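You operate a simulated robot arm through the tools that you are given. There is no shell and no other tool.

Carry out the task below with a simulated two-armed robot. There is one attempt and no reset: what you move stays moved.

Task
Pick up the carton labelled "lens" from the top of the workbench with one hand, pass it to the other hand and put it on the top of the side cabinet. Set down upright: carton.
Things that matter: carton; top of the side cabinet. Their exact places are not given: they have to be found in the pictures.

It is judged by the outcome, as a careful person would: the job done as asked, and still so three seconds after it is handed in. It fails if anything else is knocked over, pushed out of place, dropped, spilled or broken.

Robot
Two 7-joint arms with two-finger parallel grippers on one trunk, on a base that moves. Base frame: it is fixed to the floor where the robot stands at the start and does not move with it; the origin is under the middle of the robot, x ahead of it, y to its left, z up. Readings come in m, rad, newtons and seconds.
The left shoulder is at the start at [-0.109, 0.119, 0.729], the right one opposite. With the tool pointing down near the work surface each hand reaches from about 0.1 to 0.52 m from the robot's upright axis, wherever it stands, measured 20 degrees to its own side. Places, roughly: top of the side cabinet (20x20 cm) [-2.1, 3.98, 0.9]. Payload 3.43 kg a hand.
Tool frame (each hand has its own): the origin (TCP) lies between the finger pads and is the grasp point; the fingertips stand 0.03 m ahead of it; z points along the fingers, y is the line along which they close. Largest opening 0.094 m; finger width 0.028, thickness 0.01; the body of the gripper, 0.05 by 0.096 m, starts 0.055 m behind the TCP.
Orientation is that of the tool frame in the base frame, as a unit quaternion [w, x, y, z]. With the fingers straight down and closing along the base's y, the tool's x points along the base's -x, its y along +y and its z along -z.

Tools
- The arms move only by the tool arm_command. It takes "left_deltas", "right_deltas" or both (then of equal length, played together; a hand with none holds still); each is a list of rows, each an object (a shift or turn left out is 0, a gripper value left out holds the last) with "hand": the closure in counts, from 0 (fully open) to 255 (shut); "linear": the shift along the tool's x, y, z in mm, a list of three; "dr": the turn, a rotation vector about the tool's x, y, z in rad, a list of three. In form: [{"hand": hand, "linear": [dx, dy, dz], "dr": [ax, ay, az]}, ...]. A call has 1 to 20 rows; each row is the pose to reach, as a shift and turn from the pose commanded when the call began, along the tool's axes at that moment. Rows are played at 5 a second. More than 0.05 m and 0.15 rad between two rows, or a gripper value outside its range, and nothing of the call is played. A pose out of reach is approached as far as the arm can. The call stops where the force on the tool passes 40 N (or 10 N more than at its start, if that is more) or the arm is blocked; 0.2 s more then pass. The fingers move at their own pace (about 0.153 m/s each) and stop on an object; they squeeze with about 33 N. The grip force told is the motor's: it shows also when the fingers shut on nothing. Time passes only in rows, and 0.2 s behind the last, so rows that repeat a pose let the fingers close. The reply holds the time, the measured pose of the TCP, the force on the tool along the base axes, the opening and the grip force, in the units named above and with some noise, with the torque about the TCP (base axes, N m) and any sound that the robot's microphone picked up.
- Cameras (640 x 400 px; columns grow to the right, rows downward): "scene" is now at [0.0457, 0.0159, 1.4505]; the picture's right is [0.26, -0.97, 0.00], its down [-0.65, -0.18, -0.74] and it looks along [0.71, 0.19, -0.68] (base axes); focal length 275 px, centre (320, 200). "left" rides on the left gripper at [0.076, -0.014, -0.102] in its tool frame; the picture's right is [0.18, 0.98, 0.00], its down [-0.75, 0.14, -0.64] and it looks along [-0.63, 0.12, 0.77] (tool axes); focal length 243 px, centre (320, 200). "right" rides on the right gripper at [0.076, 0.014, -0.103] in its tool frame; the picture's right is [-0.18, 0.98, 0.00], its down [-0.75, -0.14, -0.64] and it looks along [-0.63, -0.12, 0.77] (tool axes); focal length 243 px, centre (320, 200).
- get_image(camera): a new picture of that camera. No time passes.
- raise_lower(by): moves the trunk up (or, below 0, down) by that many m; the arms and the scene camera ride with it, the base frame stays. It gives what a move gives, with no picture.
- steer(legs): drives the robot by 1 to 6 legs, each [ahead, left, turn to the left] in m, m and rad, along the robot's own axes; the way and the turn of a leg run together, so that a leg with both is an arc; at most 1.5 m and 3.142 rad a leg. The arms and the cameras ride along, it lands a little off, and it stops where it bumps. It gives what a move gives.
- head_to(pan, tilt): turns the head with the scene camera to pan (to the left, within 2.496 rad either way) and tilt (down, from -0.506 to 1.204), counted from straight ahead of the robot (the tilt from the chest, where the trunk bows). It gives what a move gives.
- pixel_to_xyz(camera, pixels): for up to 12 pixels [column, row] of the newest picture of that camera ("zoom" is the newest enlarged one), the place [x, y, z] in the base frame of the surface seen there, good to about 0.003 m, but the place of the scene camera against the robot may be out by one fixed shift of up to 0.012 m in any direction. No time passes.
- enlarge(camera, box): a new picture of the part [left, top, right, bottom] of that camera's present view, enlarged. No time passes.
- close_job(): hands the job in; it is judged then, once.

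Leave the grippers open and the arms clear of the work at the hand-in unless told otherwise.

The tools are called after ">>>" as name(argument=value, ...) on one line, values as JSON. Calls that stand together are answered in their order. arm_command: Moves the arms, as the interface text tells. Its arguments: {"type":"object","properties":{"left_deltas":{"type":"array"},"right_deltas":{"type":"array"}},"required":[]} The other tools are called the same way: raise_lower (by) moves the trunk up or down; steer (legs) drives the base; head_to (pan, tilt) turns the head that bears the scene camera; get_image (camera) takes a picture; pixel_to_xyz (camera, pixels) gives the place of the surface under pixels of a picture; enlarge (camera, box) takes an enlarged picture of a part of a camera's view; close_job () hands the job in.

At the start:

```text
t: 0.0
left_eef_pos: [0.369, 0.2195, 1.0663]
left_orientation: [0.0, 0.0, 1.0, 0.0]
left_ft_force: [-0.9, 0.3, 0.3]
left_torque: [0.04, 0.03, 0.06]
left_finger_gap: 0.094
left_grasp_force: 0.0
right_eef_pos: [0.2951, -0.0403, 1.1056]
right_orientation: [0.0, 0.0, 1.0, 0.0]
right_ft_force: [-0.4, 0.1, 0.1]
right_torque: [0.02, -0.01, 0.06]
right_finger_gap: 0.0938
right_grasp_force: 0.0
trunk travel left (down, up): [-0.15, 0.185]
robot x, y, heading: [0.0052, -0.0017, 0.002]
head pan, tilt (commanded): [0.262, 0.745]
```

scene: 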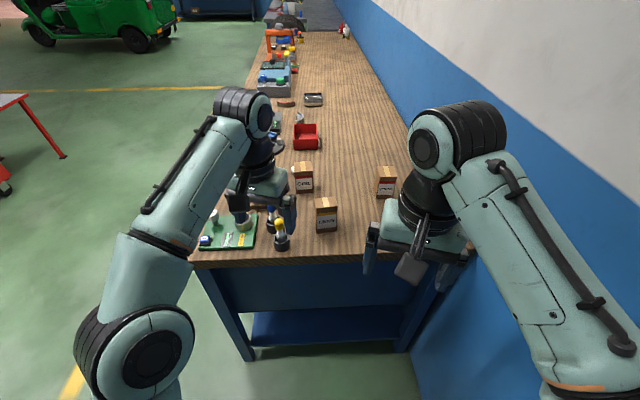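
right: 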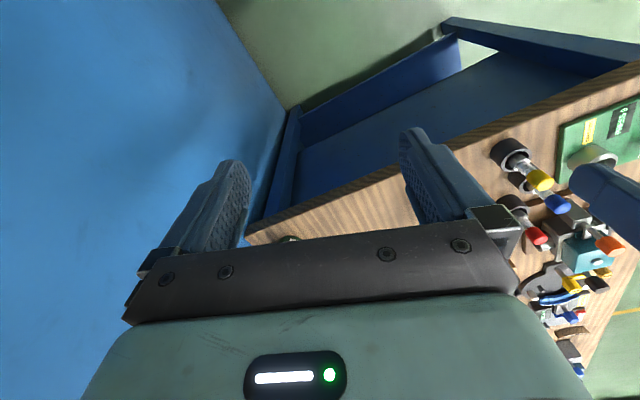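
left: 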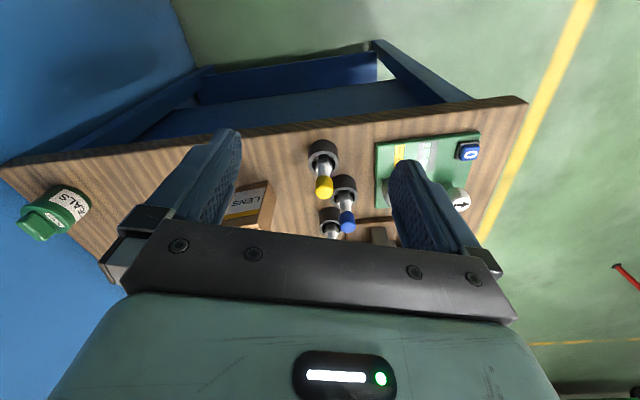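

Three cartons stand on the bench, at about (326,214), (304,178) and (386,181) in the scene picture. The left hand camera shows "LENS" on one of them, so I enlarge the scene view to read the labels.

>>> enlarge(camera="scene", box=[260, 140, 420, 240])

>>> enlarge(camera="left", box=[200, 140, 360, 240])

```text
4.00 times, centred on (340, 190) of scene
```

zoom: 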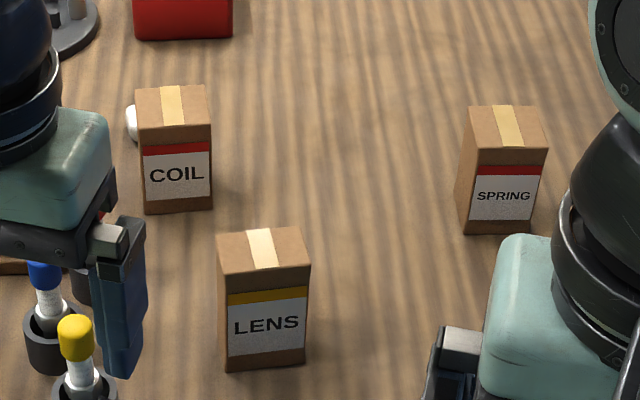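

```text
4.00 times, centred on (280, 190) of left
```

zoom: 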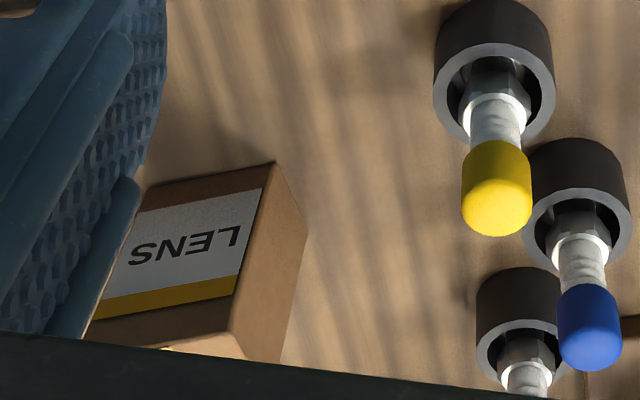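

The front carton, around (326,214), reads LENS. I take the places of its top, front face and base from the scene picture, plus the nearby bench points.

>>> enlarge(camera="scene", box=[286, 185, 366, 235])

>>> pixel_to_xyz(camera="scene", pixels=[[316, 199], [334, 198], [336, 205], [317, 207], [326, 202], [326, 220], [317, 230], [335, 229], [345, 235], [281, 225], [282, 245], [310, 245]])

```text
8.00 times, centred on (326, 210) of scene
```

zoom: 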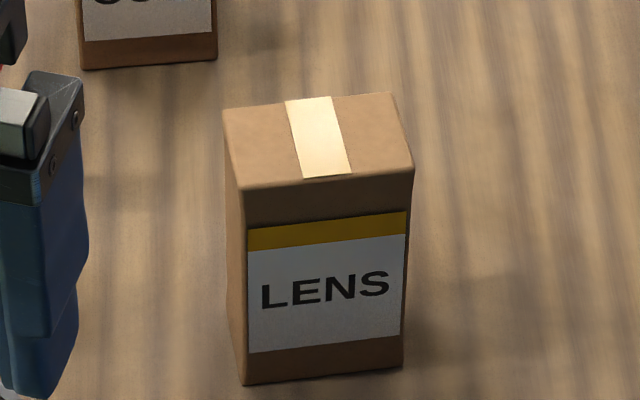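

```text
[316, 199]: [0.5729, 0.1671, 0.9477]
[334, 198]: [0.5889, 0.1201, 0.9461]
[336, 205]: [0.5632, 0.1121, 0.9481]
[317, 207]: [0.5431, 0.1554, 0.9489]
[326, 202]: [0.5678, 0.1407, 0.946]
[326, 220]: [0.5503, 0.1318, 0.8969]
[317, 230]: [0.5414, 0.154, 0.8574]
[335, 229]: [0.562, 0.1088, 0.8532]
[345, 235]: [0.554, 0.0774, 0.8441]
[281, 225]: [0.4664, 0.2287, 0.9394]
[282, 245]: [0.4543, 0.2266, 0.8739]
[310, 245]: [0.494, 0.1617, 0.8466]
```

The bench top is near z 0.845 and the carton top near 0.947. I read the top-face corners exactly from the zoom: (224,108), (392,93), (414,170), (243,187), plus base corners (243,383), (402,366).

>>> pixel_to_xyz(camera="zoom", pixels=[[228, 112], [388, 98], [408, 168], [246, 183], [318, 140], [250, 378], [396, 362], [250, 220], [402, 208], [240, 250], [500, 300], [150, 300]])

```text
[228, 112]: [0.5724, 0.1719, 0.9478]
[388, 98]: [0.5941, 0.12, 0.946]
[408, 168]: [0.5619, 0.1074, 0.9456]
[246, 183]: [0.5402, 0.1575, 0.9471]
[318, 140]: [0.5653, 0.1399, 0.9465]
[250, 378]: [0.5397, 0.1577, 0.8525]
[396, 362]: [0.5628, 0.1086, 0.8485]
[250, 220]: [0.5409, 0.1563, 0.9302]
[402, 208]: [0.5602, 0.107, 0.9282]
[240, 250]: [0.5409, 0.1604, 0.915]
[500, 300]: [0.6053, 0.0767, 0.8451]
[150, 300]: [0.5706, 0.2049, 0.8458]
```

The carton is about 57 mm wide, 37 mm deep and 102 mm tall, turned about 24 degrees, centre near (0.567, 0.140). Before planning the grasp, I turn the head towards the side cabinet, which lies behind and to the left.

>>> head_to(pan=2.05, tilt=0.25)

>>> get_image(camera="scene")

```text
t: 1.8
left_eef_pos: [0.3702, 0.2193, 1.0662]
left_orientation: [0.0, 0.0, 1.0, -0.001]
left_ft_force: [0.0, 0.1, 0.6]
left_torque: [-0.03, -0.04, 0.01]
left_finger_gap: 0.0938
left_grasp_force: 0.1
right_eef_pos: [0.2952, -0.0415, 1.1052]
right_orientation: [-0.001, 0.0, 1.0, 0.0]
right_ft_force: [0.0, 1.3, 0.2]
right_torque: [-0.03, -0.01, -0.01]
right_finger_gap: 0.0938
right_grasp_force: 0.1
trunk travel left (down, up): [-0.15, 0.185]
robot x, y, heading: [0.0015, 0.0017, -0.001]
head pan, tilt (commanded): [2.051, 0.25]
```

```text
taken
```

scene: 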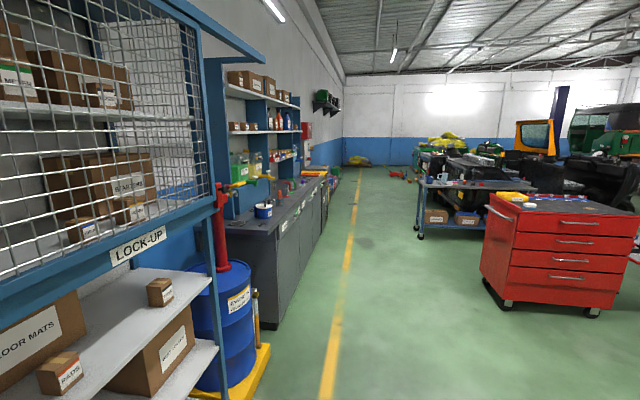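

I see a grey counter with drawers near (285,205), a red tool cabinet near (560,210) and a blue trolley near (470,190). I check which of them lies near (-2.1, 3.98, 0.9).

>>> pixel_to_xyz(camera="scene", pixels=[[270, 222], [300, 200], [315, 185], [245, 235], [262, 212], [320, 178], [560, 205], [520, 197], [470, 183], [440, 183], [360, 300], [250, 345]])

>>> enlarge(camera="scene", box=[210, 150, 370, 250])

>>> enlarge(camera="scene", box=[400, 140, 640, 290])

```text
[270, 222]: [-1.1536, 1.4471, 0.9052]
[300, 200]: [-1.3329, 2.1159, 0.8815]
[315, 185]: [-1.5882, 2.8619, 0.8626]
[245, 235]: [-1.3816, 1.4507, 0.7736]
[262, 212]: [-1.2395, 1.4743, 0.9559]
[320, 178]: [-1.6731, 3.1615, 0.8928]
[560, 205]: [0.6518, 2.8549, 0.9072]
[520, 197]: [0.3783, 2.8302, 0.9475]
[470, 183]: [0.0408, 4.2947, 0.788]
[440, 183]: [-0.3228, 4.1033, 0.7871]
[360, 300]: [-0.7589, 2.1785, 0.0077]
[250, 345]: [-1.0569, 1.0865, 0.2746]
```

```text
4.00 times, centred on (290, 200) of scene
```

zoom: 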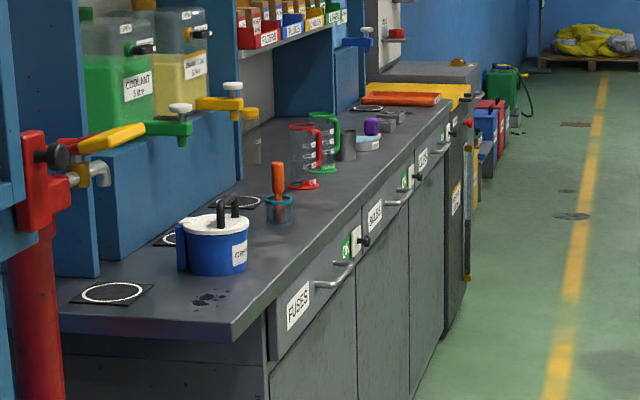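

```text
2.67 times, centred on (520, 215) of scene
```

zoom: 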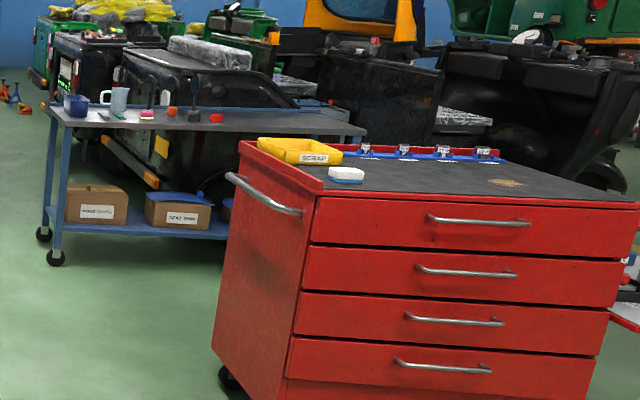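

The grey counter runs from (-1.15,1.45) to about (-1.67,3.16). Beyond it near (312,168) stands a grey cabinet-like body, which could be the side cabinet. I enlarge there.

>>> enlarge(camera="scene", box=[292, 152, 356, 192])

>>> pixel_to_xyz(camera="zoom", pixels=[[100, 150], [200, 60], [200, 150], [150, 200], [250, 110], [300, 170], [60, 290], [260, 70], [150, 55], [330, 200], [350, 120], [30, 330]])

```text
10.00 times, centred on (324, 172) of scene
```

zoom: 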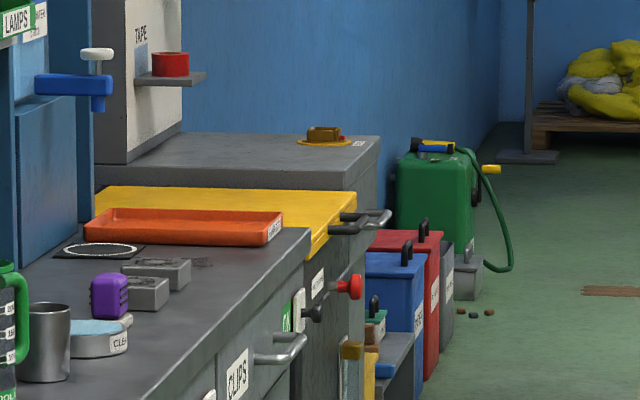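

```text
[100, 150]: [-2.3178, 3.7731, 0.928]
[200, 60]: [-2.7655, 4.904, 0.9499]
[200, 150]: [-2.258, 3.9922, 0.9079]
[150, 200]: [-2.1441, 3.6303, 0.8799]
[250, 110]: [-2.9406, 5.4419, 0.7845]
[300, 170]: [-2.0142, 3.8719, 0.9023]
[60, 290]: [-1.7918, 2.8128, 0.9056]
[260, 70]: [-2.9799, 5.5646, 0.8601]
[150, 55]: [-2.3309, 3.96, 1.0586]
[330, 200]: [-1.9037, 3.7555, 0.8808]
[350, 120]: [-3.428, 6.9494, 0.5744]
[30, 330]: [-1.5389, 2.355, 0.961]
```

The grey cabinet behind the yellow box, with a small bell-like thing near (320,138) in the zoom, has its top at z 0.90 near (-2.1, 3.98), so that is the side cabinet. I turn back to the bench to plan the pick.

>>> head_to(pan=0.15, tilt=0.95)

>>> get_image(camera="scene")

```text
t: 3.7
left_eef_pos: [0.3693, 0.219, 1.0675]
left_orientation: [0.0, 0.0, 1.0, 0.001]
left_ft_force: [0.4, -0.3, 0.6]
left_torque: [0.01, 0.03, 0.01]
left_finger_gap: 0.0939
left_grasp_force: 0.0
right_eef_pos: [0.2951, -0.0397, 1.1056]
right_orientation: [0.0, -0.001, 1.0, 0.0]
right_ft_force: [0.4, 0.6, -0.1]
right_torque: [0.0, -0.01, 0.01]
right_finger_gap: 0.0941
right_grasp_force: 0.0
trunk travel left (down, up): [-0.15, 0.185]
robot x, y, heading: [0.0001, 0.0013, 0.0]
head pan, tilt (commanded): [0.15, 0.949]
```

```text
taken
```

scene: 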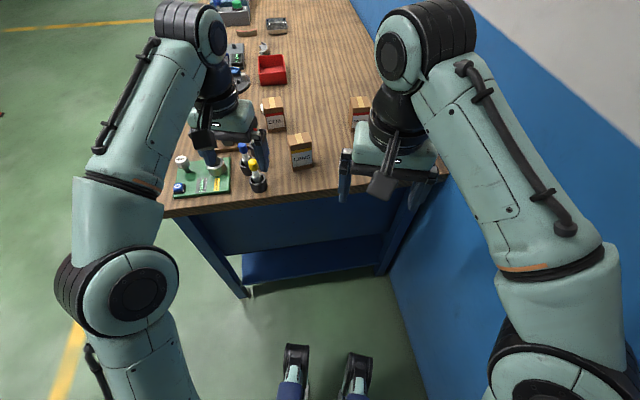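

I measure the bench's front edge, the feet and the objects around the carton.

>>> pixel_to_xyz(camera="scene", pixels=[[180, 210], [250, 203], [320, 196], [300, 225], [320, 260], [297, 352], [358, 362], [420, 180], [258, 180], [243, 152], [222, 155], [205, 185]])

>>> enlarge(camera="scene", box=[160, 80, 400, 230])

```text
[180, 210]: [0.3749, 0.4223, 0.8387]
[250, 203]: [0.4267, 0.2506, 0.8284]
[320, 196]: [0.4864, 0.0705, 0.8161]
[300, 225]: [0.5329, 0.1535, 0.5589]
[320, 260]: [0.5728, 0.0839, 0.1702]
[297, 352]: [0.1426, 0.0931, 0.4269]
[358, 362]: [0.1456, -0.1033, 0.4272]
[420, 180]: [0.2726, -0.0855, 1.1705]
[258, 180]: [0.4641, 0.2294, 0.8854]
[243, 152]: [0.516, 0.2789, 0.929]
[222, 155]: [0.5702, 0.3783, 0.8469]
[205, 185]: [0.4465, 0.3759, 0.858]
```

```text
2.67 times, centred on (280, 155) of scene
```

zoom: 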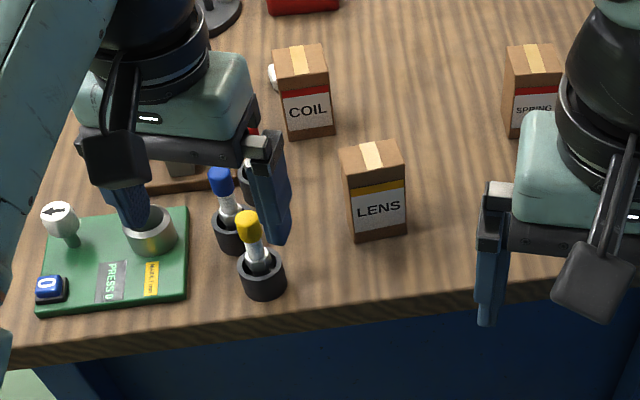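

The bench edge runs from (0.43,0.25) to (0.49,0.07), and the carton stands about 85 mm behind it.

Plan:
1. The right hand grips the carton low on its sides, tilted about 45 degrees from the front.
2. Away from the bench, the left hand takes the carton straight from above.
3. The left hand sets it upright on the cabinet.

First I move the left hand aside (back and left) and turn the right hand 0.42 rad to match the carton.

>>> arm_command(left_deltas=[{"hand": 0, "linear": [20, 28, 0]}, {"linear": [40, 55, 0]}, {"linear": [60, 83, 0]}, {"linear": [80, 110, 0]}, {"linear": [80, 110, 0]}], right_deltas=[{"hand": 0, "linear": [0, 0, 0], "dr": [0, 0, -0.1]}, {"linear": [-10, 0, 0], "dr": [0, 0, -0.2]}, {"linear": [-25, 5, 0], "dr": [0, 0, -0.3]}, {"linear": [-40, 10, 0], "dr": [0, 0, -0.418]}, {"linear": [-55, 20, 10], "dr": [0, 0, -0.418]}])

```text
t: 4.9
left_eef_pos: [0.2901, 0.3305, 1.0665]
left_orientation: [0.0, -0.001, 1.0, 0.0]
left_ft_force: [-0.4, 0.1, 0.0]
left_torque: [-0.04, -0.01, 0.01]
left_finger_gap: 0.094
left_grasp_force: 0.0
right_eef_pos: [0.3258, -0.0283, 1.1025]
right_orientation: [0.003, -0.208, 0.978, 0.0]
right_ft_force: [-0.3, -0.2, -1.0]
right_torque: [-0.01, -0.03, 0.01]
right_finger_gap: 0.0941
right_grasp_force: 0.1
right hand out of reach, approached as far as the arm can: row 4, 5
trunk travel left (down, up): [-0.15, 0.185]
robot x, y, heading: [-0.0026, -0.0025, -0.006]
head pan, tilt (commanded): [0.15, 0.949]
```

The right arm is at its reach limit at that height, but the yaw of 0.419 rad is right. Next I tip the right hand forward by 0.8 rad while lowering it to a pre-grasp about 15 cm back from the carton along the approach line.

>>> arm_command(right_deltas=[{"linear": [0, 5, 15], "dr": [0, -0.1, 0]}, {"linear": [-15, 12, 35], "dr": [0, -0.2, 0]}, {"linear": [-35, 20, 55], "dr": [0, -0.3, 0]}, {"linear": [-60, 28, 75], "dr": [0, -0.4, 0]}, {"linear": [-85, 35, 90], "dr": [0, -0.5, 0]}, {"linear": [-110, 42, 100], "dr": [0, -0.6, 0]}, {"linear": [-135, 48, 108], "dr": [0, -0.7, 0]}, {"linear": [-155, 55, 112], "dr": [0, -0.8, 0]}, {"linear": [-155, 55, 112], "dr": [0, -0.8, 0]}])

>>> get_image(camera="scene")

>>> get_image(camera="right")

```text
t: 6.9
left_eef_pos: [0.2898, 0.3281, 1.0661]
left_orientation: [0.0, 0.0, 1.0, 0.0]
left_ft_force: [-0.4, -0.2, -0.2]
left_torque: [0.0, 0.01, -0.01]
left_finger_gap: 0.0943
left_grasp_force: 0.0
right_eef_pos: [0.446, 0.0828, 0.9903]
right_orientation: [0.381, -0.191, 0.901, 0.081]
right_ft_force: [0.2, 0.5, 0.0]
right_torque: [0.02, -0.05, 0.02]
right_finger_gap: 0.0937
right_grasp_force: 0.2
trunk travel left (down, up): [-0.15, 0.185]
robot x, y, heading: [-0.0012, -0.0001, -0.0]
head pan, tilt (commanded): [0.15, 0.949]
```

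```text
taken
```

scene: 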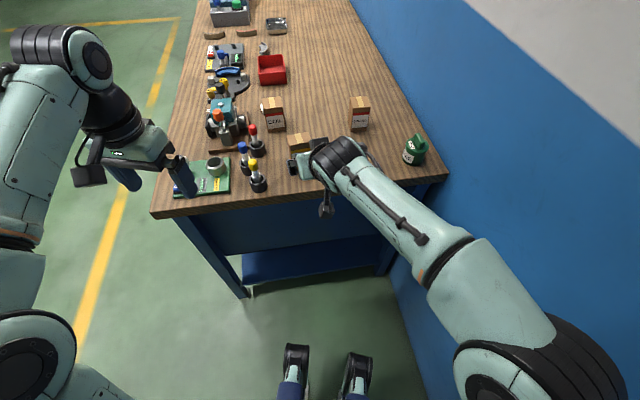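

```text
taken
```

right: 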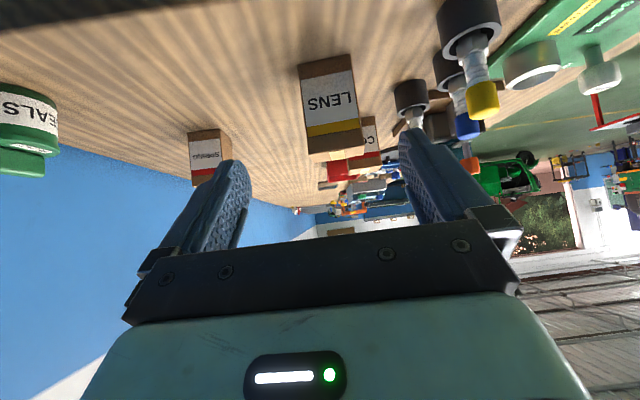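

The right hand is at pre-grasp (0.446, 0.083, 0.990) with the 0.8 rad tilt. The right camera sees the LENS carton upside down at about (330,105). I enlarge it and measure with this more trustworthy camera.

>>> enlarge(camera="right", box=[250, 30, 410, 130])

>>> enlarge(camera="right", box=[280, 45, 384, 175])

```text
4.00 times, centred on (330, 80) of right
```

zoom: 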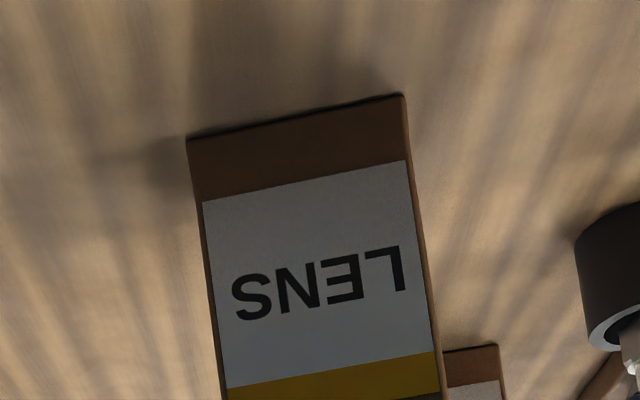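

```text
3.08 times, centred on (332, 110) of right
```

zoom: 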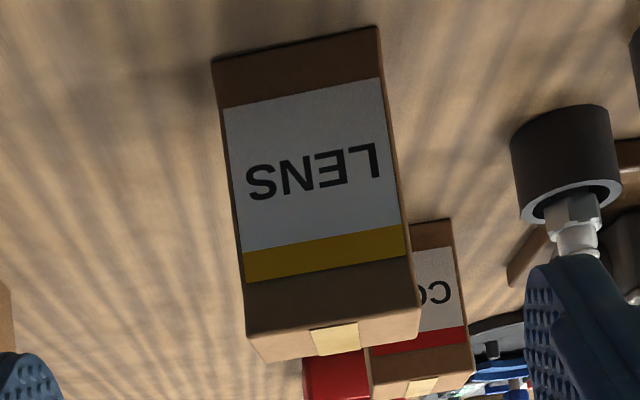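

>>> pixel_to_xyz(camera="zoom", pixels=[[218, 66], [374, 32], [415, 304], [252, 332], [268, 357], [412, 337], [308, 160], [250, 320], [408, 290], [336, 340], [180, 100], [440, 100]])

```text
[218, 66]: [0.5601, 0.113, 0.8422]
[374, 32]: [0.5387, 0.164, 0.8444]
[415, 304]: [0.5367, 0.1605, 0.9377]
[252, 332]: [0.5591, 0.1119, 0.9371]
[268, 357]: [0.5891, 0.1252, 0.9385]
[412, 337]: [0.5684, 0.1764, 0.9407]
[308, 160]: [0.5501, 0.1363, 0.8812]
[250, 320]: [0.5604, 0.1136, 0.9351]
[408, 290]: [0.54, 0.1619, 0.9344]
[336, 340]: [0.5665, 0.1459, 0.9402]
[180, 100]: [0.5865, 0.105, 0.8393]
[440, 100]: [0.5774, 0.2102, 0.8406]
```

Measured with the hand camera, the carton centre is near (0.563, 0.1435), the bench is at z 0.841, the top at 0.940, and the yaw is about 0.42 rad. I advance 125 mm along the approach with small sideways corrections, then look before the last bit.

>>> arm_command(right_deltas=[{"hand": 0, "linear": [-5, 8, 20]}, {"linear": [-5, 8, 50]}, {"linear": [-5, 8, 80]}, {"linear": [-5, 8, 105]}, {"linear": [-5, 8, 125]}, {"linear": [-5, 8, 125]}])

>>> get_image(camera="right")

>>> get_image(camera="scene")

```text
t: 8.3
left_eef_pos: [0.2896, 0.3282, 1.0665]
left_orientation: [0.0, 0.0, 1.0, 0.0]
left_ft_force: [-0.2, 0.2, 1.1]
left_torque: [0.01, 0.0, 0.04]
left_finger_gap: 0.0941
left_grasp_force: 0.0
right_eef_pos: [0.5264, 0.1287, 0.9074]
right_orientation: [0.382, -0.191, 0.901, 0.08]
right_ft_force: [0.1, -0.1, -0.3]
right_torque: [-0.02, -0.03, -0.01]
right_finger_gap: 0.0942
right_grasp_force: 0.1
trunk travel left (down, up): [-0.15, 0.185]
robot x, y, heading: [-0.0043, -0.0009, 0.005]
head pan, tilt (commanded): [0.15, 0.949]
```

```text
taken
```

right: 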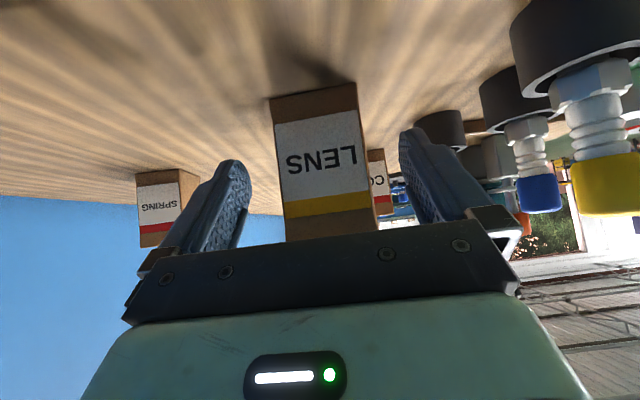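

```text
taken
```

scene: 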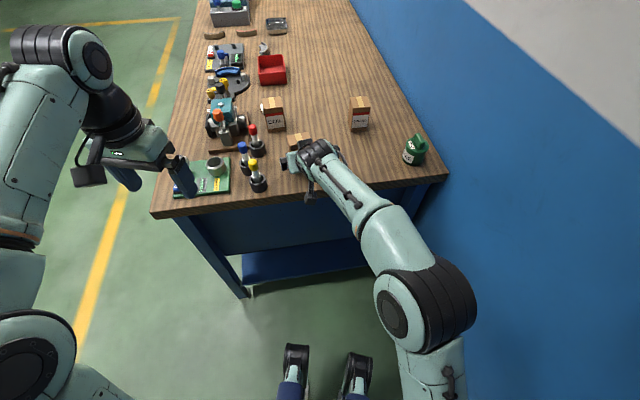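

The carton sits between the fingers. I re-measure the bottom corners (270,99) and (356,84) and the face from this close view before going the last 37 mm.

>>> pixel_to_xyz(camera="right", pixels=[[274, 101], [352, 87], [290, 230], [368, 215], [310, 150], [240, 90], [330, 60]])

```text
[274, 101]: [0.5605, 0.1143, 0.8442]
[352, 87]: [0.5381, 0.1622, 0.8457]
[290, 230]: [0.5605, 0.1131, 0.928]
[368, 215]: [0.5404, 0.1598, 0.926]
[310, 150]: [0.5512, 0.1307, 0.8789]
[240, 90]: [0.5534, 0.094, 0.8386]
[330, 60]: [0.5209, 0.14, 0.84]
```

The front-face centre is at about (0.550, 0.137), so the lateral correction is only -2 mm. I go 40 mm further, then close on the sides.

>>> arm_command(right_deltas=[{"hand": 0, "linear": [-1, -1, 14]}, {"linear": [-2, -2, 28]}, {"linear": [-3, -2, 40]}, {"linear": [-3, -2, 40]}, {"hand": 70, "linear": [-3, -2, 40]}, {"hand": 90, "linear": [-3, -2, 40]}, {"hand": 255, "linear": [-3, -2, 40]}, {"hand": 255, "linear": [-3, -2, 40]}, {"hand": 255, "linear": [-3, -2, 40]}])

>>> get_image(camera="right")

```text
t: 10.3
left_eef_pos: [0.29, 0.328, 1.0669]
left_orientation: [-0.001, 0.0, 1.0, 0.001]
left_ft_force: [-0.4, 0.4, 0.0]
left_torque: [0.0, -0.01, -0.02]
left_finger_gap: 0.0942
left_grasp_force: 0.1
right_eef_pos: [0.5562, 0.138, 0.8797]
right_orientation: [0.381, -0.191, 0.901, 0.08]
right_ft_force: [0.9, 0.9, 0.8]
right_torque: [0.08, -0.07, -0.06]
right_finger_gap: 0.0637
right_grasp_force: 33.3
trunk travel left (down, up): [-0.15, 0.185]
robot x, y, heading: [-0.001, -0.0032, -0.004]
head pan, tilt (commanded): [0.15, 0.949]
```

```text
taken
```

right: 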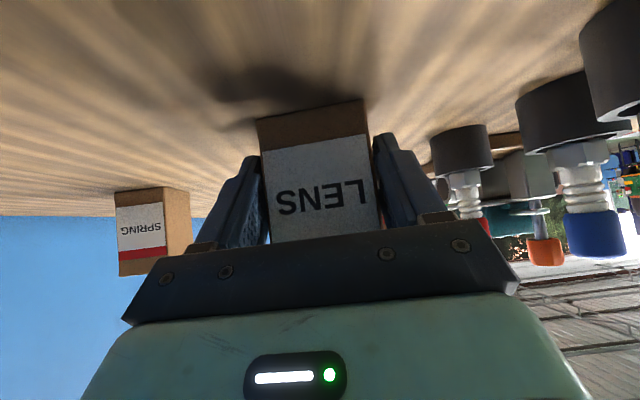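

The fingers stopped at 63.7 mm with 33 N, so the carton is gripped. I lift straight up (tool direction [-0.717, 0, -0.697]) by 20 mm first and check.

>>> arm_command(right_deltas=[{"hand": 255, "linear": [-7.2, 0, -7]}, {"linear": [-14.3, 0, -14]}, {"linear": [-21.5, 0, -21]}, {"linear": [-21.5, 0, -21]}])

>>> get_image(camera="right")

```text
t: 11.3
left_eef_pos: [0.2901, 0.3292, 1.0664]
left_orientation: [0.0, 0.0, 1.0, 0.0]
left_ft_force: [0.0, 0.2, -0.1]
left_torque: [0.04, 0.01, 0.0]
left_finger_gap: 0.0941
left_grasp_force: 0.1
right_eef_pos: [0.5565, 0.1377, 0.9109]
right_orientation: [0.381, -0.191, 0.901, 0.081]
right_ft_force: [0.1, 0.0, -0.8]
right_torque: [0.0, 0.01, 0.0]
right_finger_gap: 0.0641
right_grasp_force: 33.3
trunk travel left (down, up): [-0.15, 0.185]
robot x, y, heading: [0.003, 0.0035, -0.003]
head pan, tilt (commanded): [0.15, 0.949]
```

```text
taken
```

right: 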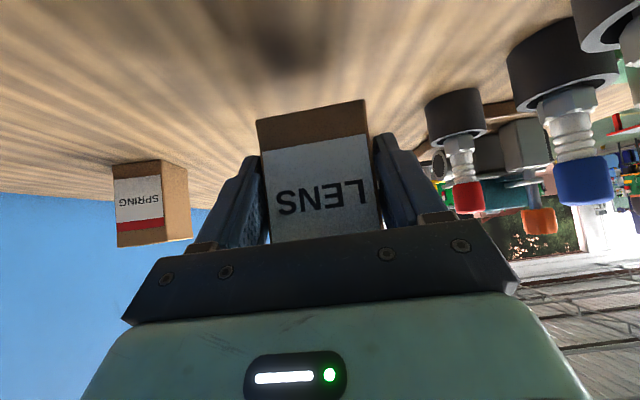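

The carton is off the bench and moves with the hand. I lift another 110 mm and then draw back 100 mm towards the robot.

>>> arm_command(right_deltas=[{"hand": 255, "linear": [-20, 0, -19]}, {"linear": [-40, 0, -39]}, {"linear": [-60, 0, -58]}, {"linear": [-79, 0, -77]}, {"linear": [-62, 0, -95]}, {"linear": [-44, 0, -113]}, {"linear": [-27, 0, -131]}, {"linear": [-9, 0, -149]}, {"linear": [-9, 0, -149]}])

>>> get_image(camera="scene")

```text
t: 13.3
left_eef_pos: [0.2895, 0.3284, 1.0664]
left_orientation: [0.0, 0.0, 1.0, 0.0]
left_ft_force: [0.2, 0.2, 0.3]
left_torque: [0.03, 0.01, -0.01]
left_finger_gap: 0.094
left_grasp_force: 0.0
right_eef_pos: [0.464, 0.0963, 1.0222]
right_orientation: [0.381, -0.191, 0.901, 0.081]
right_ft_force: [0.5, 0.3, -1.0]
right_torque: [-0.01, 0.03, 0.0]
right_finger_gap: 0.0638
right_grasp_force: 32.5
right hand out of reach, approached as far as the arm can: row 4
trunk travel left (down, up): [-0.15, 0.185]
robot x, y, heading: [-0.0005, -0.0004, 0.003]
head pan, tilt (commanded): [0.15, 0.949]
```

```text
taken
```

scene: 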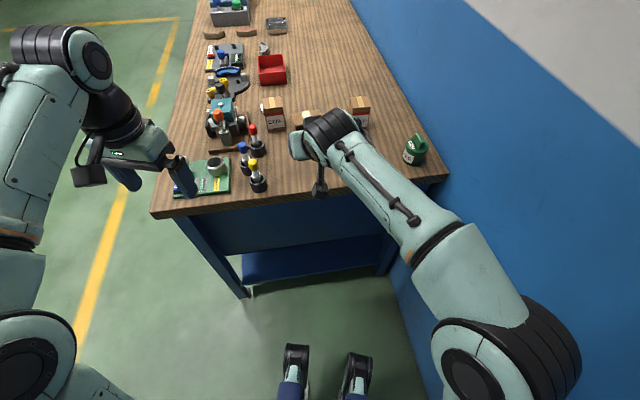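

The carton is clear over the bench front. Before backing away I look behind the robot on both sides.

>>> head_to(pan=2.45, tilt=0.6)

>>> get_image(camera="scene")

>>> pixel_to_xyz(camera="scene", pixels=[[60, 380], [160, 380], [320, 380], [60, 250], [160, 250], [320, 250], [480, 250], [320, 150], [480, 150], [580, 150], [160, 150], [580, 300]])

>>> head_to(pan=-2.45, tilt=0.6)

>>> get_image(camera="scene")

>>> pixel_to_xyz(camera="scene", pixels=[[60, 380], [160, 380], [320, 380], [60, 250], [160, 250], [320, 250], [480, 250], [320, 150], [480, 150], [580, 150], [160, 150], [580, 300]])

```text
t: 15.4
left_eef_pos: [0.2899, 0.3292, 1.0667]
left_orientation: [0.0, 0.0, 1.0, 0.001]
left_ft_force: [0.7, -0.4, 0.3]
left_torque: [-0.01, 0.05, -0.01]
left_finger_gap: 0.0943
left_grasp_force: 0.0
right_eef_pos: [0.4652, 0.0967, 1.0218]
right_orientation: [0.381, -0.191, 0.901, 0.081]
right_ft_force: [0.2, -0.5, -1.3]
right_torque: [-0.03, 0.04, -0.04]
right_finger_gap: 0.0637
right_grasp_force: 32.8
trunk travel left (down, up): [-0.15, 0.185]
robot x, y, heading: [-0.0008, 0.0015, 0.0]
head pan, tilt (commanded): [2.45, 0.6]
```

```text
taken
```

scene: 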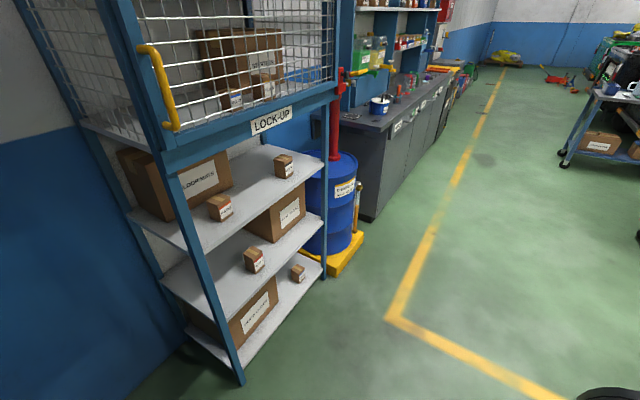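

```text
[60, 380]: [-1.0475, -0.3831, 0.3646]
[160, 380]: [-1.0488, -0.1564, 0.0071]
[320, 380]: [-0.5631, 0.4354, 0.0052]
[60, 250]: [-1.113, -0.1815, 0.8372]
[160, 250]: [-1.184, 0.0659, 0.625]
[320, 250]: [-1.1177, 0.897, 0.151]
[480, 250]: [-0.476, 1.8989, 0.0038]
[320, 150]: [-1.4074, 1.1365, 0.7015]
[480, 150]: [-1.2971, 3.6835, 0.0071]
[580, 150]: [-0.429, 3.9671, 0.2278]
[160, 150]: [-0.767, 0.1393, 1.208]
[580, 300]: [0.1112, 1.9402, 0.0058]
```

```text
t: 19.3
left_eef_pos: [0.2902, 0.329, 1.0658]
left_orientation: [0.0, 0.0, 1.0, -0.001]
left_ft_force: [0.3, -0.1, 1.0]
left_torque: [-0.01, -0.01, 0.0]
left_finger_gap: 0.0939
left_grasp_force: 0.0
right_eef_pos: [0.4634, 0.0977, 1.022]
right_orientation: [0.381, -0.191, 0.901, 0.081]
right_ft_force: [0.7, -1.1, -1.3]
right_torque: [-0.03, 0.0, -0.03]
right_finger_gap: 0.0636
right_grasp_force: 32.4
trunk travel left (down, up): [-0.15, 0.185]
robot x, y, heading: [-0.0019, 0.0039, -0.003]
head pan, tilt (commanded): [-2.45, 0.6]
```

```text
taken
```

scene: 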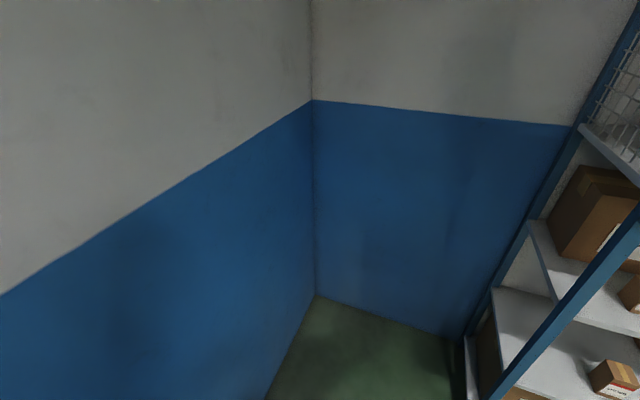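

```text
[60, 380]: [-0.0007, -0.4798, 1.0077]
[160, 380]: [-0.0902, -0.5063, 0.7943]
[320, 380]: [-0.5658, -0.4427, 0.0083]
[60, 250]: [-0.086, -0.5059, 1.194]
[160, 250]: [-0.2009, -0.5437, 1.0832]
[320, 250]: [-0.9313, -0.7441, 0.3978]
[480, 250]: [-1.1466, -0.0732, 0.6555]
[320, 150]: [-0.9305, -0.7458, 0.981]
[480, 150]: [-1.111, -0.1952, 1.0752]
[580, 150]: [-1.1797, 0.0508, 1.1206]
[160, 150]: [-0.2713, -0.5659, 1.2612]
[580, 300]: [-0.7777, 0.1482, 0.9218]
```

The robot stands in a corner: wall about 0.5 m to the right, back wall at about x -1.0, lock-up shelf post near (-0.77, 0.14). I back up 0.25 m so that the hands are over open floor in front of the bench, and turn the head forward again for the hand-over.

>>> steer(legs=[[-0.25, 0, 0]])

>>> head_to(pan=0.1, tilt=0.75)

>>> get_image(camera="scene")

>>> get_image(camera="left")

```text
t: 21.1
left_eef_pos: [0.041, 0.3291, 1.0665]
left_orientation: [0.0, 0.0, 1.0, 0.0]
left_ft_force: [0.3, 1.6, -0.4]
left_torque: [0.02, -0.04, -0.04]
left_finger_gap: 0.0937
left_grasp_force: 0.1
right_eef_pos: [0.2153, 0.0964, 1.0222]
right_orientation: [0.382, -0.19, 0.901, 0.08]
right_ft_force: [0.0, 0.1, -1.2]
right_torque: [-0.02, 0.0, -0.01]
right_finger_gap: 0.0636
right_grasp_force: 33.3
trunk travel left (down, up): [-0.15, 0.185]
robot x, y, heading: [-0.251, 0.0019, -0.002]
head pan, tilt (commanded): [-2.45, 0.6]
```

```text
t: 23.4
left_eef_pos: [0.0412, 0.3278, 1.066]
left_orientation: [0.0, 0.0, 1.0, -0.001]
left_ft_force: [-0.9, 0.9, -0.4]
left_torque: [0.01, 0.01, -0.01]
left_finger_gap: 0.0939
left_grasp_force: 0.0
right_eef_pos: [0.2166, 0.0977, 1.0221]
right_orientation: [0.381, -0.191, 0.901, 0.081]
right_ft_force: [-1.0, -0.8, -1.2]
right_torque: [-0.04, 0.05, -0.02]
right_finger_gap: 0.0635
right_grasp_force: 32.8
trunk travel left (down, up): [-0.15, 0.185]
robot x, y, heading: [-0.2475, 0.0027, -0.0]
head pan, tilt (commanded): [0.099, 0.75]
```

```text
taken
```

scene: 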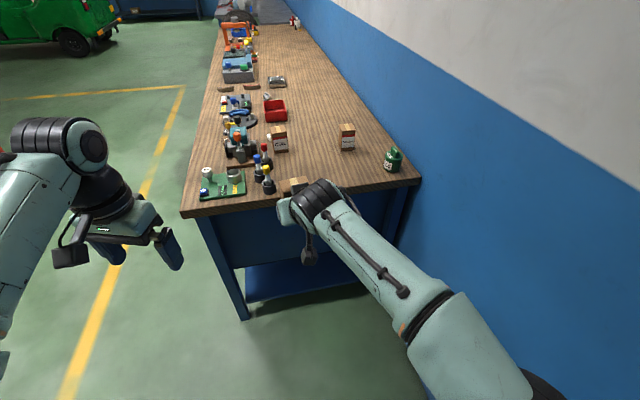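

```text
taken
```

left: 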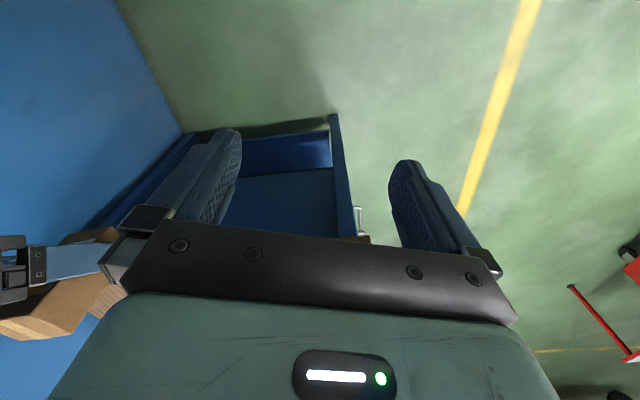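

The left camera boom would come between the hands if both face the same way. So I plan the hand-over with the right hand turned to point left and the left hand turned the other way, camera outward. That needs open space, so I look left first.

>>> head_to(pan=1.2, tilt=0.55)

>>> get_image(camera="scene")

>>> pixel_to_xyz(camera="scene", pixels=[[40, 380], [160, 380], [320, 330], [480, 330], [600, 250], [40, 250], [160, 250], [320, 250], [480, 250], [320, 150], [480, 150], [600, 150]])

```text
t: 24.7
left_eef_pos: [0.0423, 0.3285, 1.0673]
left_orientation: [-0.001, -0.001, 1.0, 0.0]
left_ft_force: [0.6, 0.3, 1.1]
left_torque: [0.01, 0.01, 0.01]
left_finger_gap: 0.0938
left_grasp_force: 0.0
right_eef_pos: [0.2161, 0.0963, 1.021]
right_orientation: [0.381, -0.191, 0.901, 0.08]
right_ft_force: [0.2, -0.5, -0.6]
right_torque: [0.01, 0.03, 0.03]
right_finger_gap: 0.0637
right_grasp_force: 33.5
trunk travel left (down, up): [-0.15, 0.185]
robot x, y, heading: [-0.2496, 0.0023, 0.0]
head pan, tilt (commanded): [1.201, 0.55]
```

```text
taken
```

scene: 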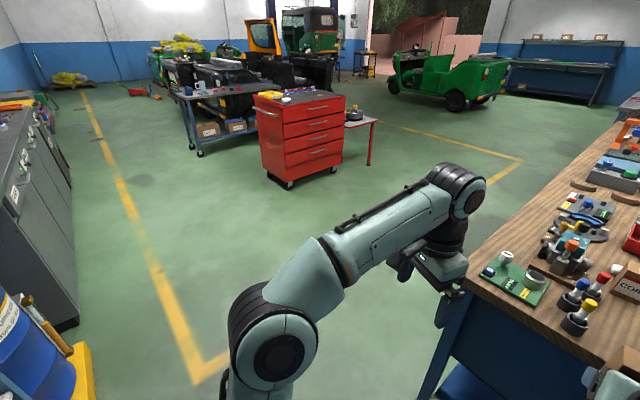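

```text
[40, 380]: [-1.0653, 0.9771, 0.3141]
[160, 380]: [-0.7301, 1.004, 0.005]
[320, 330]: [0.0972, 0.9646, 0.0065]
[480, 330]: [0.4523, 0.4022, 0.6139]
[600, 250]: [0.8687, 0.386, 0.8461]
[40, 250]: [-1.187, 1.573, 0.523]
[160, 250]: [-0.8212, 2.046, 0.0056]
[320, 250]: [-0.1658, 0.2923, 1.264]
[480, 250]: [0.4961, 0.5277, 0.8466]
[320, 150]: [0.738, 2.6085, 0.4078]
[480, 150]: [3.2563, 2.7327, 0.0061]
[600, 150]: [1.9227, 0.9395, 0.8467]
```

Between the counter and the red cabinet there is open floor. I drive 1.0 m straight left into it, still facing the same way.

>>> steer(legs=[[0, 1.0, 0]])

>>> head_to(pan=0.0, tilt=0.8)

>>> get_image(camera="scene")

```text
t: 33.8
left_eef_pos: [0.0347, 1.3297, 1.0674]
left_orientation: [0.0, -0.003, 1.0, -0.001]
left_ft_force: [-0.9, -0.4, -0.6]
left_torque: [0.0, 0.0, 0.02]
left_finger_gap: 0.094
left_grasp_force: 0.1
right_eef_pos: [0.2114, 1.1001, 1.022]
right_orientation: [0.38, -0.195, 0.9, 0.083]
right_ft_force: [0.3, -0.9, -1.3]
right_torque: [-0.02, 0.03, -0.01]
right_finger_gap: 0.0636
right_grasp_force: 33.4
trunk travel left (down, up): [-0.15, 0.185]
robot x, y, heading: [-0.2515, 0.9995, 0.006]
head pan, tilt (commanded): [1.201, 0.55]
```

```text
t: 35.2
left_eef_pos: [0.0348, 1.3299, 1.0663]
left_orientation: [-0.001, -0.004, 1.0, 0.0]
left_ft_force: [-0.2, -1.2, -0.8]
left_torque: [-0.05, 0.01, -0.04]
left_finger_gap: 0.0939
left_grasp_force: 0.2
right_eef_pos: [0.2117, 1.0998, 1.0207]
right_orientation: [0.38, -0.194, 0.901, 0.083]
right_ft_force: [0.0, 0.0, -1.0]
right_torque: [-0.01, 0.04, 0.0]
right_finger_gap: 0.0637
right_grasp_force: 33.1
trunk travel left (down, up): [-0.15, 0.185]
robot x, y, heading: [-0.2553, 0.9983, 0.012]
head pan, tilt (commanded): [0.0, 0.799]
```

```text
taken
```

scene: 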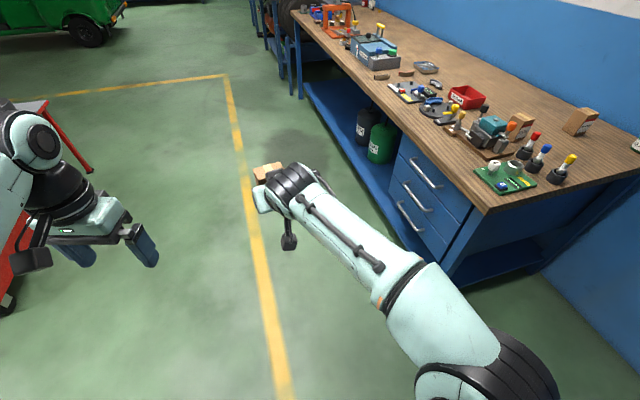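

There is now open floor around the robot, with the carton visible at (270,172). I turn the right hand about the vertical by +1.15 rad (to point left) while drawing it in and down. Meanwhile the left hand turns 1.57 rad the other way, where it stands.

>>> arm_command(left_deltas=[{"hand": 0, "dr": [0, 0, 0.1427]}, {"dr": [0, 0, 0.2855]}, {"dr": [0, 0, 0.4282]}, {"dr": [0, 0, 0.5709]}, {"dr": [0, 0, 0.7136]}, {"dr": [0, 0, 0.8564]}, {"dr": [0, 0, 0.9991]}, {"dr": [0, 0, 1.1418]}, {"dr": [0, 0, 1.2845]}, {"dr": [0, 0, 1.4273]}, {"dr": [0, 0, 1.57]}, {"dr": [0, 0, 1.57]}], right_deltas=[{"hand": 255, "linear": [12.75, 1.65, -5.31], "dr": [-0.075, 0, -0.0729]}, {"linear": [25.5, 3.3, -10.6], "dr": [-0.1499, 0, -0.1457]}, {"linear": [38.3, 5.0, -15.9], "dr": [-0.2249, 0, -0.2186]}, {"linear": [51.0, 6.6, -21.2], "dr": [-0.2998, 0, -0.2915]}, {"linear": [63.8, 8.3, -26.5], "dr": [-0.3748, 0, -0.3644]}, {"linear": [76.5, 9.9, -31.9], "dr": [-0.4498, 0, -0.4372]}, {"linear": [89.3, 11.6, -37.2], "dr": [-0.5247, 0, -0.5101]}, {"linear": [102.0, 13.2, -42.5], "dr": [-0.5997, 0, -0.583]}, {"linear": [114.8, 14.9, -47.8], "dr": [-0.6746, 0, -0.6558]}, {"linear": [127.5, 16.5, -53.1], "dr": [-0.7496, 0, -0.7287]}, {"linear": [140.3, 18.2, -58.4], "dr": [-0.8246, 0, -0.8016]}, {"linear": [140.3, 18.2, -58.4], "dr": [-0.8246, 0, -0.8016]}])

>>> get_image(camera="scene")

>>> get_image(camera="left")

>>> get_image(camera="right")

```text
t: 37.8
left_eef_pos: [0.0358, 1.3292, 1.0664]
left_orientation: [-0.001, 0.705, 0.709, 0.0]
left_ft_force: [-0.8, 0.5, 0.3]
left_torque: [-0.01, 0.0, 0.03]
left_finger_gap: 0.0938
left_grasp_force: 0.0
right_eef_pos: [0.0762, 1.0591, 0.9612]
right_orientation: [-0.275, 0.654, -0.649, -0.276]
right_ft_force: [0.5, 0.6, -2.1]
right_torque: [0.01, -0.02, -0.01]
right_finger_gap: 0.0638
right_grasp_force: 32.8
trunk travel left (down, up): [-0.15, 0.185]
robot x, y, heading: [-0.255, 0.9978, 0.006]
head pan, tilt (commanded): [0.0, 0.799]
```

```text
taken
```

scene: 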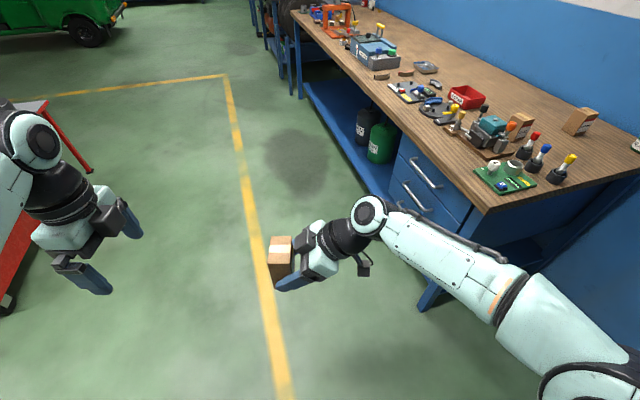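

```text
taken
```

left: 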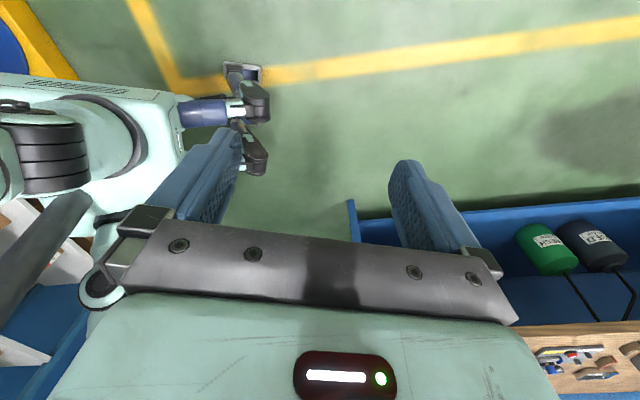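

```text
taken
```

right: 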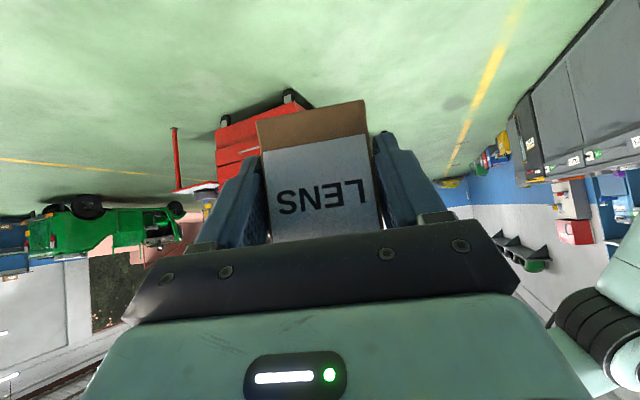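

Both hands reached their poses. The right hand holds the carton pointing left at (0.076, 1.059, 0.961), and the carton still stands upright. I zoom into the scene view to measure the carton in the hand.

>>> enlarge(camera="scene", box=[240, 210, 340, 310])

>>> pixel_to_xyz(camera="zoom", pixels=[[120, 120], [200, 120], [120, 180], [200, 180], [160, 150], [120, 260], [190, 260]])

```text
4.00 times, centred on (290, 260) of scene
```

zoom: 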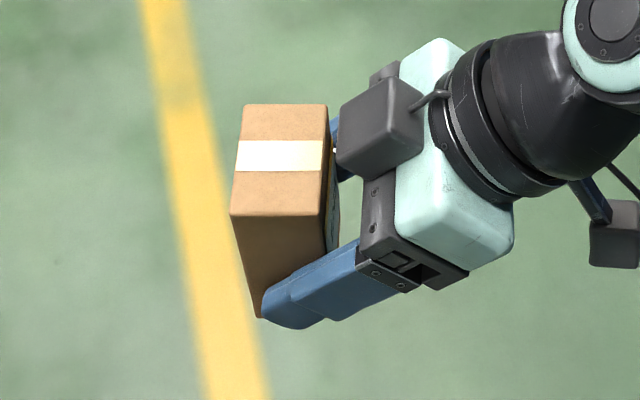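

```text
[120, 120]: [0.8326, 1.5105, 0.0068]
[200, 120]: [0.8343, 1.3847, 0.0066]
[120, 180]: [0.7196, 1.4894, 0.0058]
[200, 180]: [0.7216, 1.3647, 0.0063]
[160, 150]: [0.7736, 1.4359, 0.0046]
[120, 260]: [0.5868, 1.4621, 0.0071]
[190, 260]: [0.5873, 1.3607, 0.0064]
```

My pixels missed the carton: it spans columns 230-330 in the zoom. I query its top corners and also the grey cube on the gripper near (380,140).

>>> pixel_to_xyz(camera="zoom", pixels=[[248, 108], [324, 108], [235, 211], [324, 211], [280, 155], [262, 305], [330, 160], [380, 140], [350, 110], [410, 150], [440, 95], [380, 215]])

```text
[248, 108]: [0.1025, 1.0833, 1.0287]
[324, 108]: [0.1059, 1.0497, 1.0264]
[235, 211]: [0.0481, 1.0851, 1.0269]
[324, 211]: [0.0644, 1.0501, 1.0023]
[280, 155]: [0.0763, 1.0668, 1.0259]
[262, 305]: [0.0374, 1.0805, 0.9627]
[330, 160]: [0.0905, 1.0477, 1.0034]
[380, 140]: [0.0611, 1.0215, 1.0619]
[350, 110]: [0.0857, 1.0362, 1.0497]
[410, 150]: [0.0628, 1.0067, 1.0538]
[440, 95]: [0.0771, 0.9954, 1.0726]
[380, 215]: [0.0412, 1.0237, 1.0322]
```

A grey cube sits on top of the right gripper at about (0.06, 1.02, 1.06). It could matter for the left hand's clearance, so I look closer.

>>> enlarge(camera="scene", box=[290, 220, 370, 290])

>>> enlarge(camera="scene", box=[10, 170, 150, 300])

```text
5.71 times, centred on (330, 255) of scene
```

zoom: 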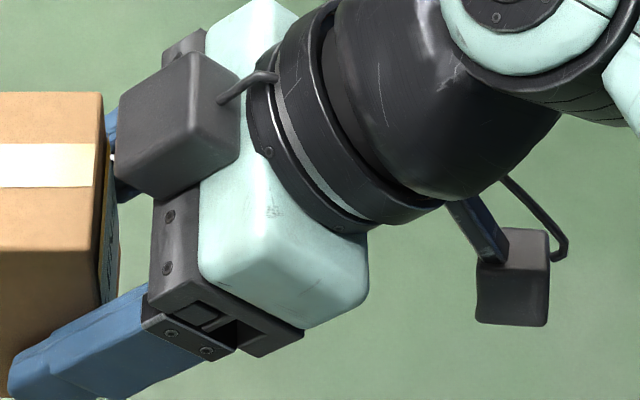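

```text
3.08 times, centred on (80, 235) of scene
```

zoom: 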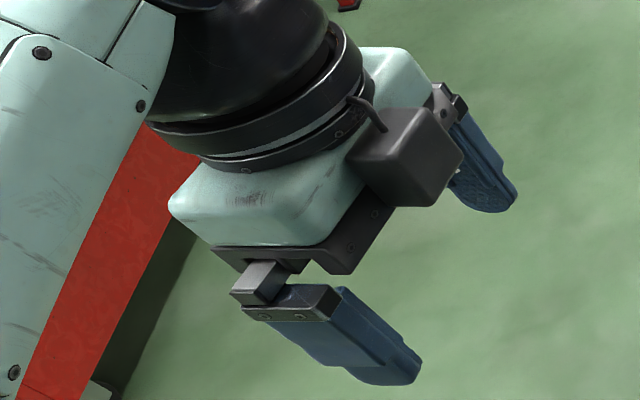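

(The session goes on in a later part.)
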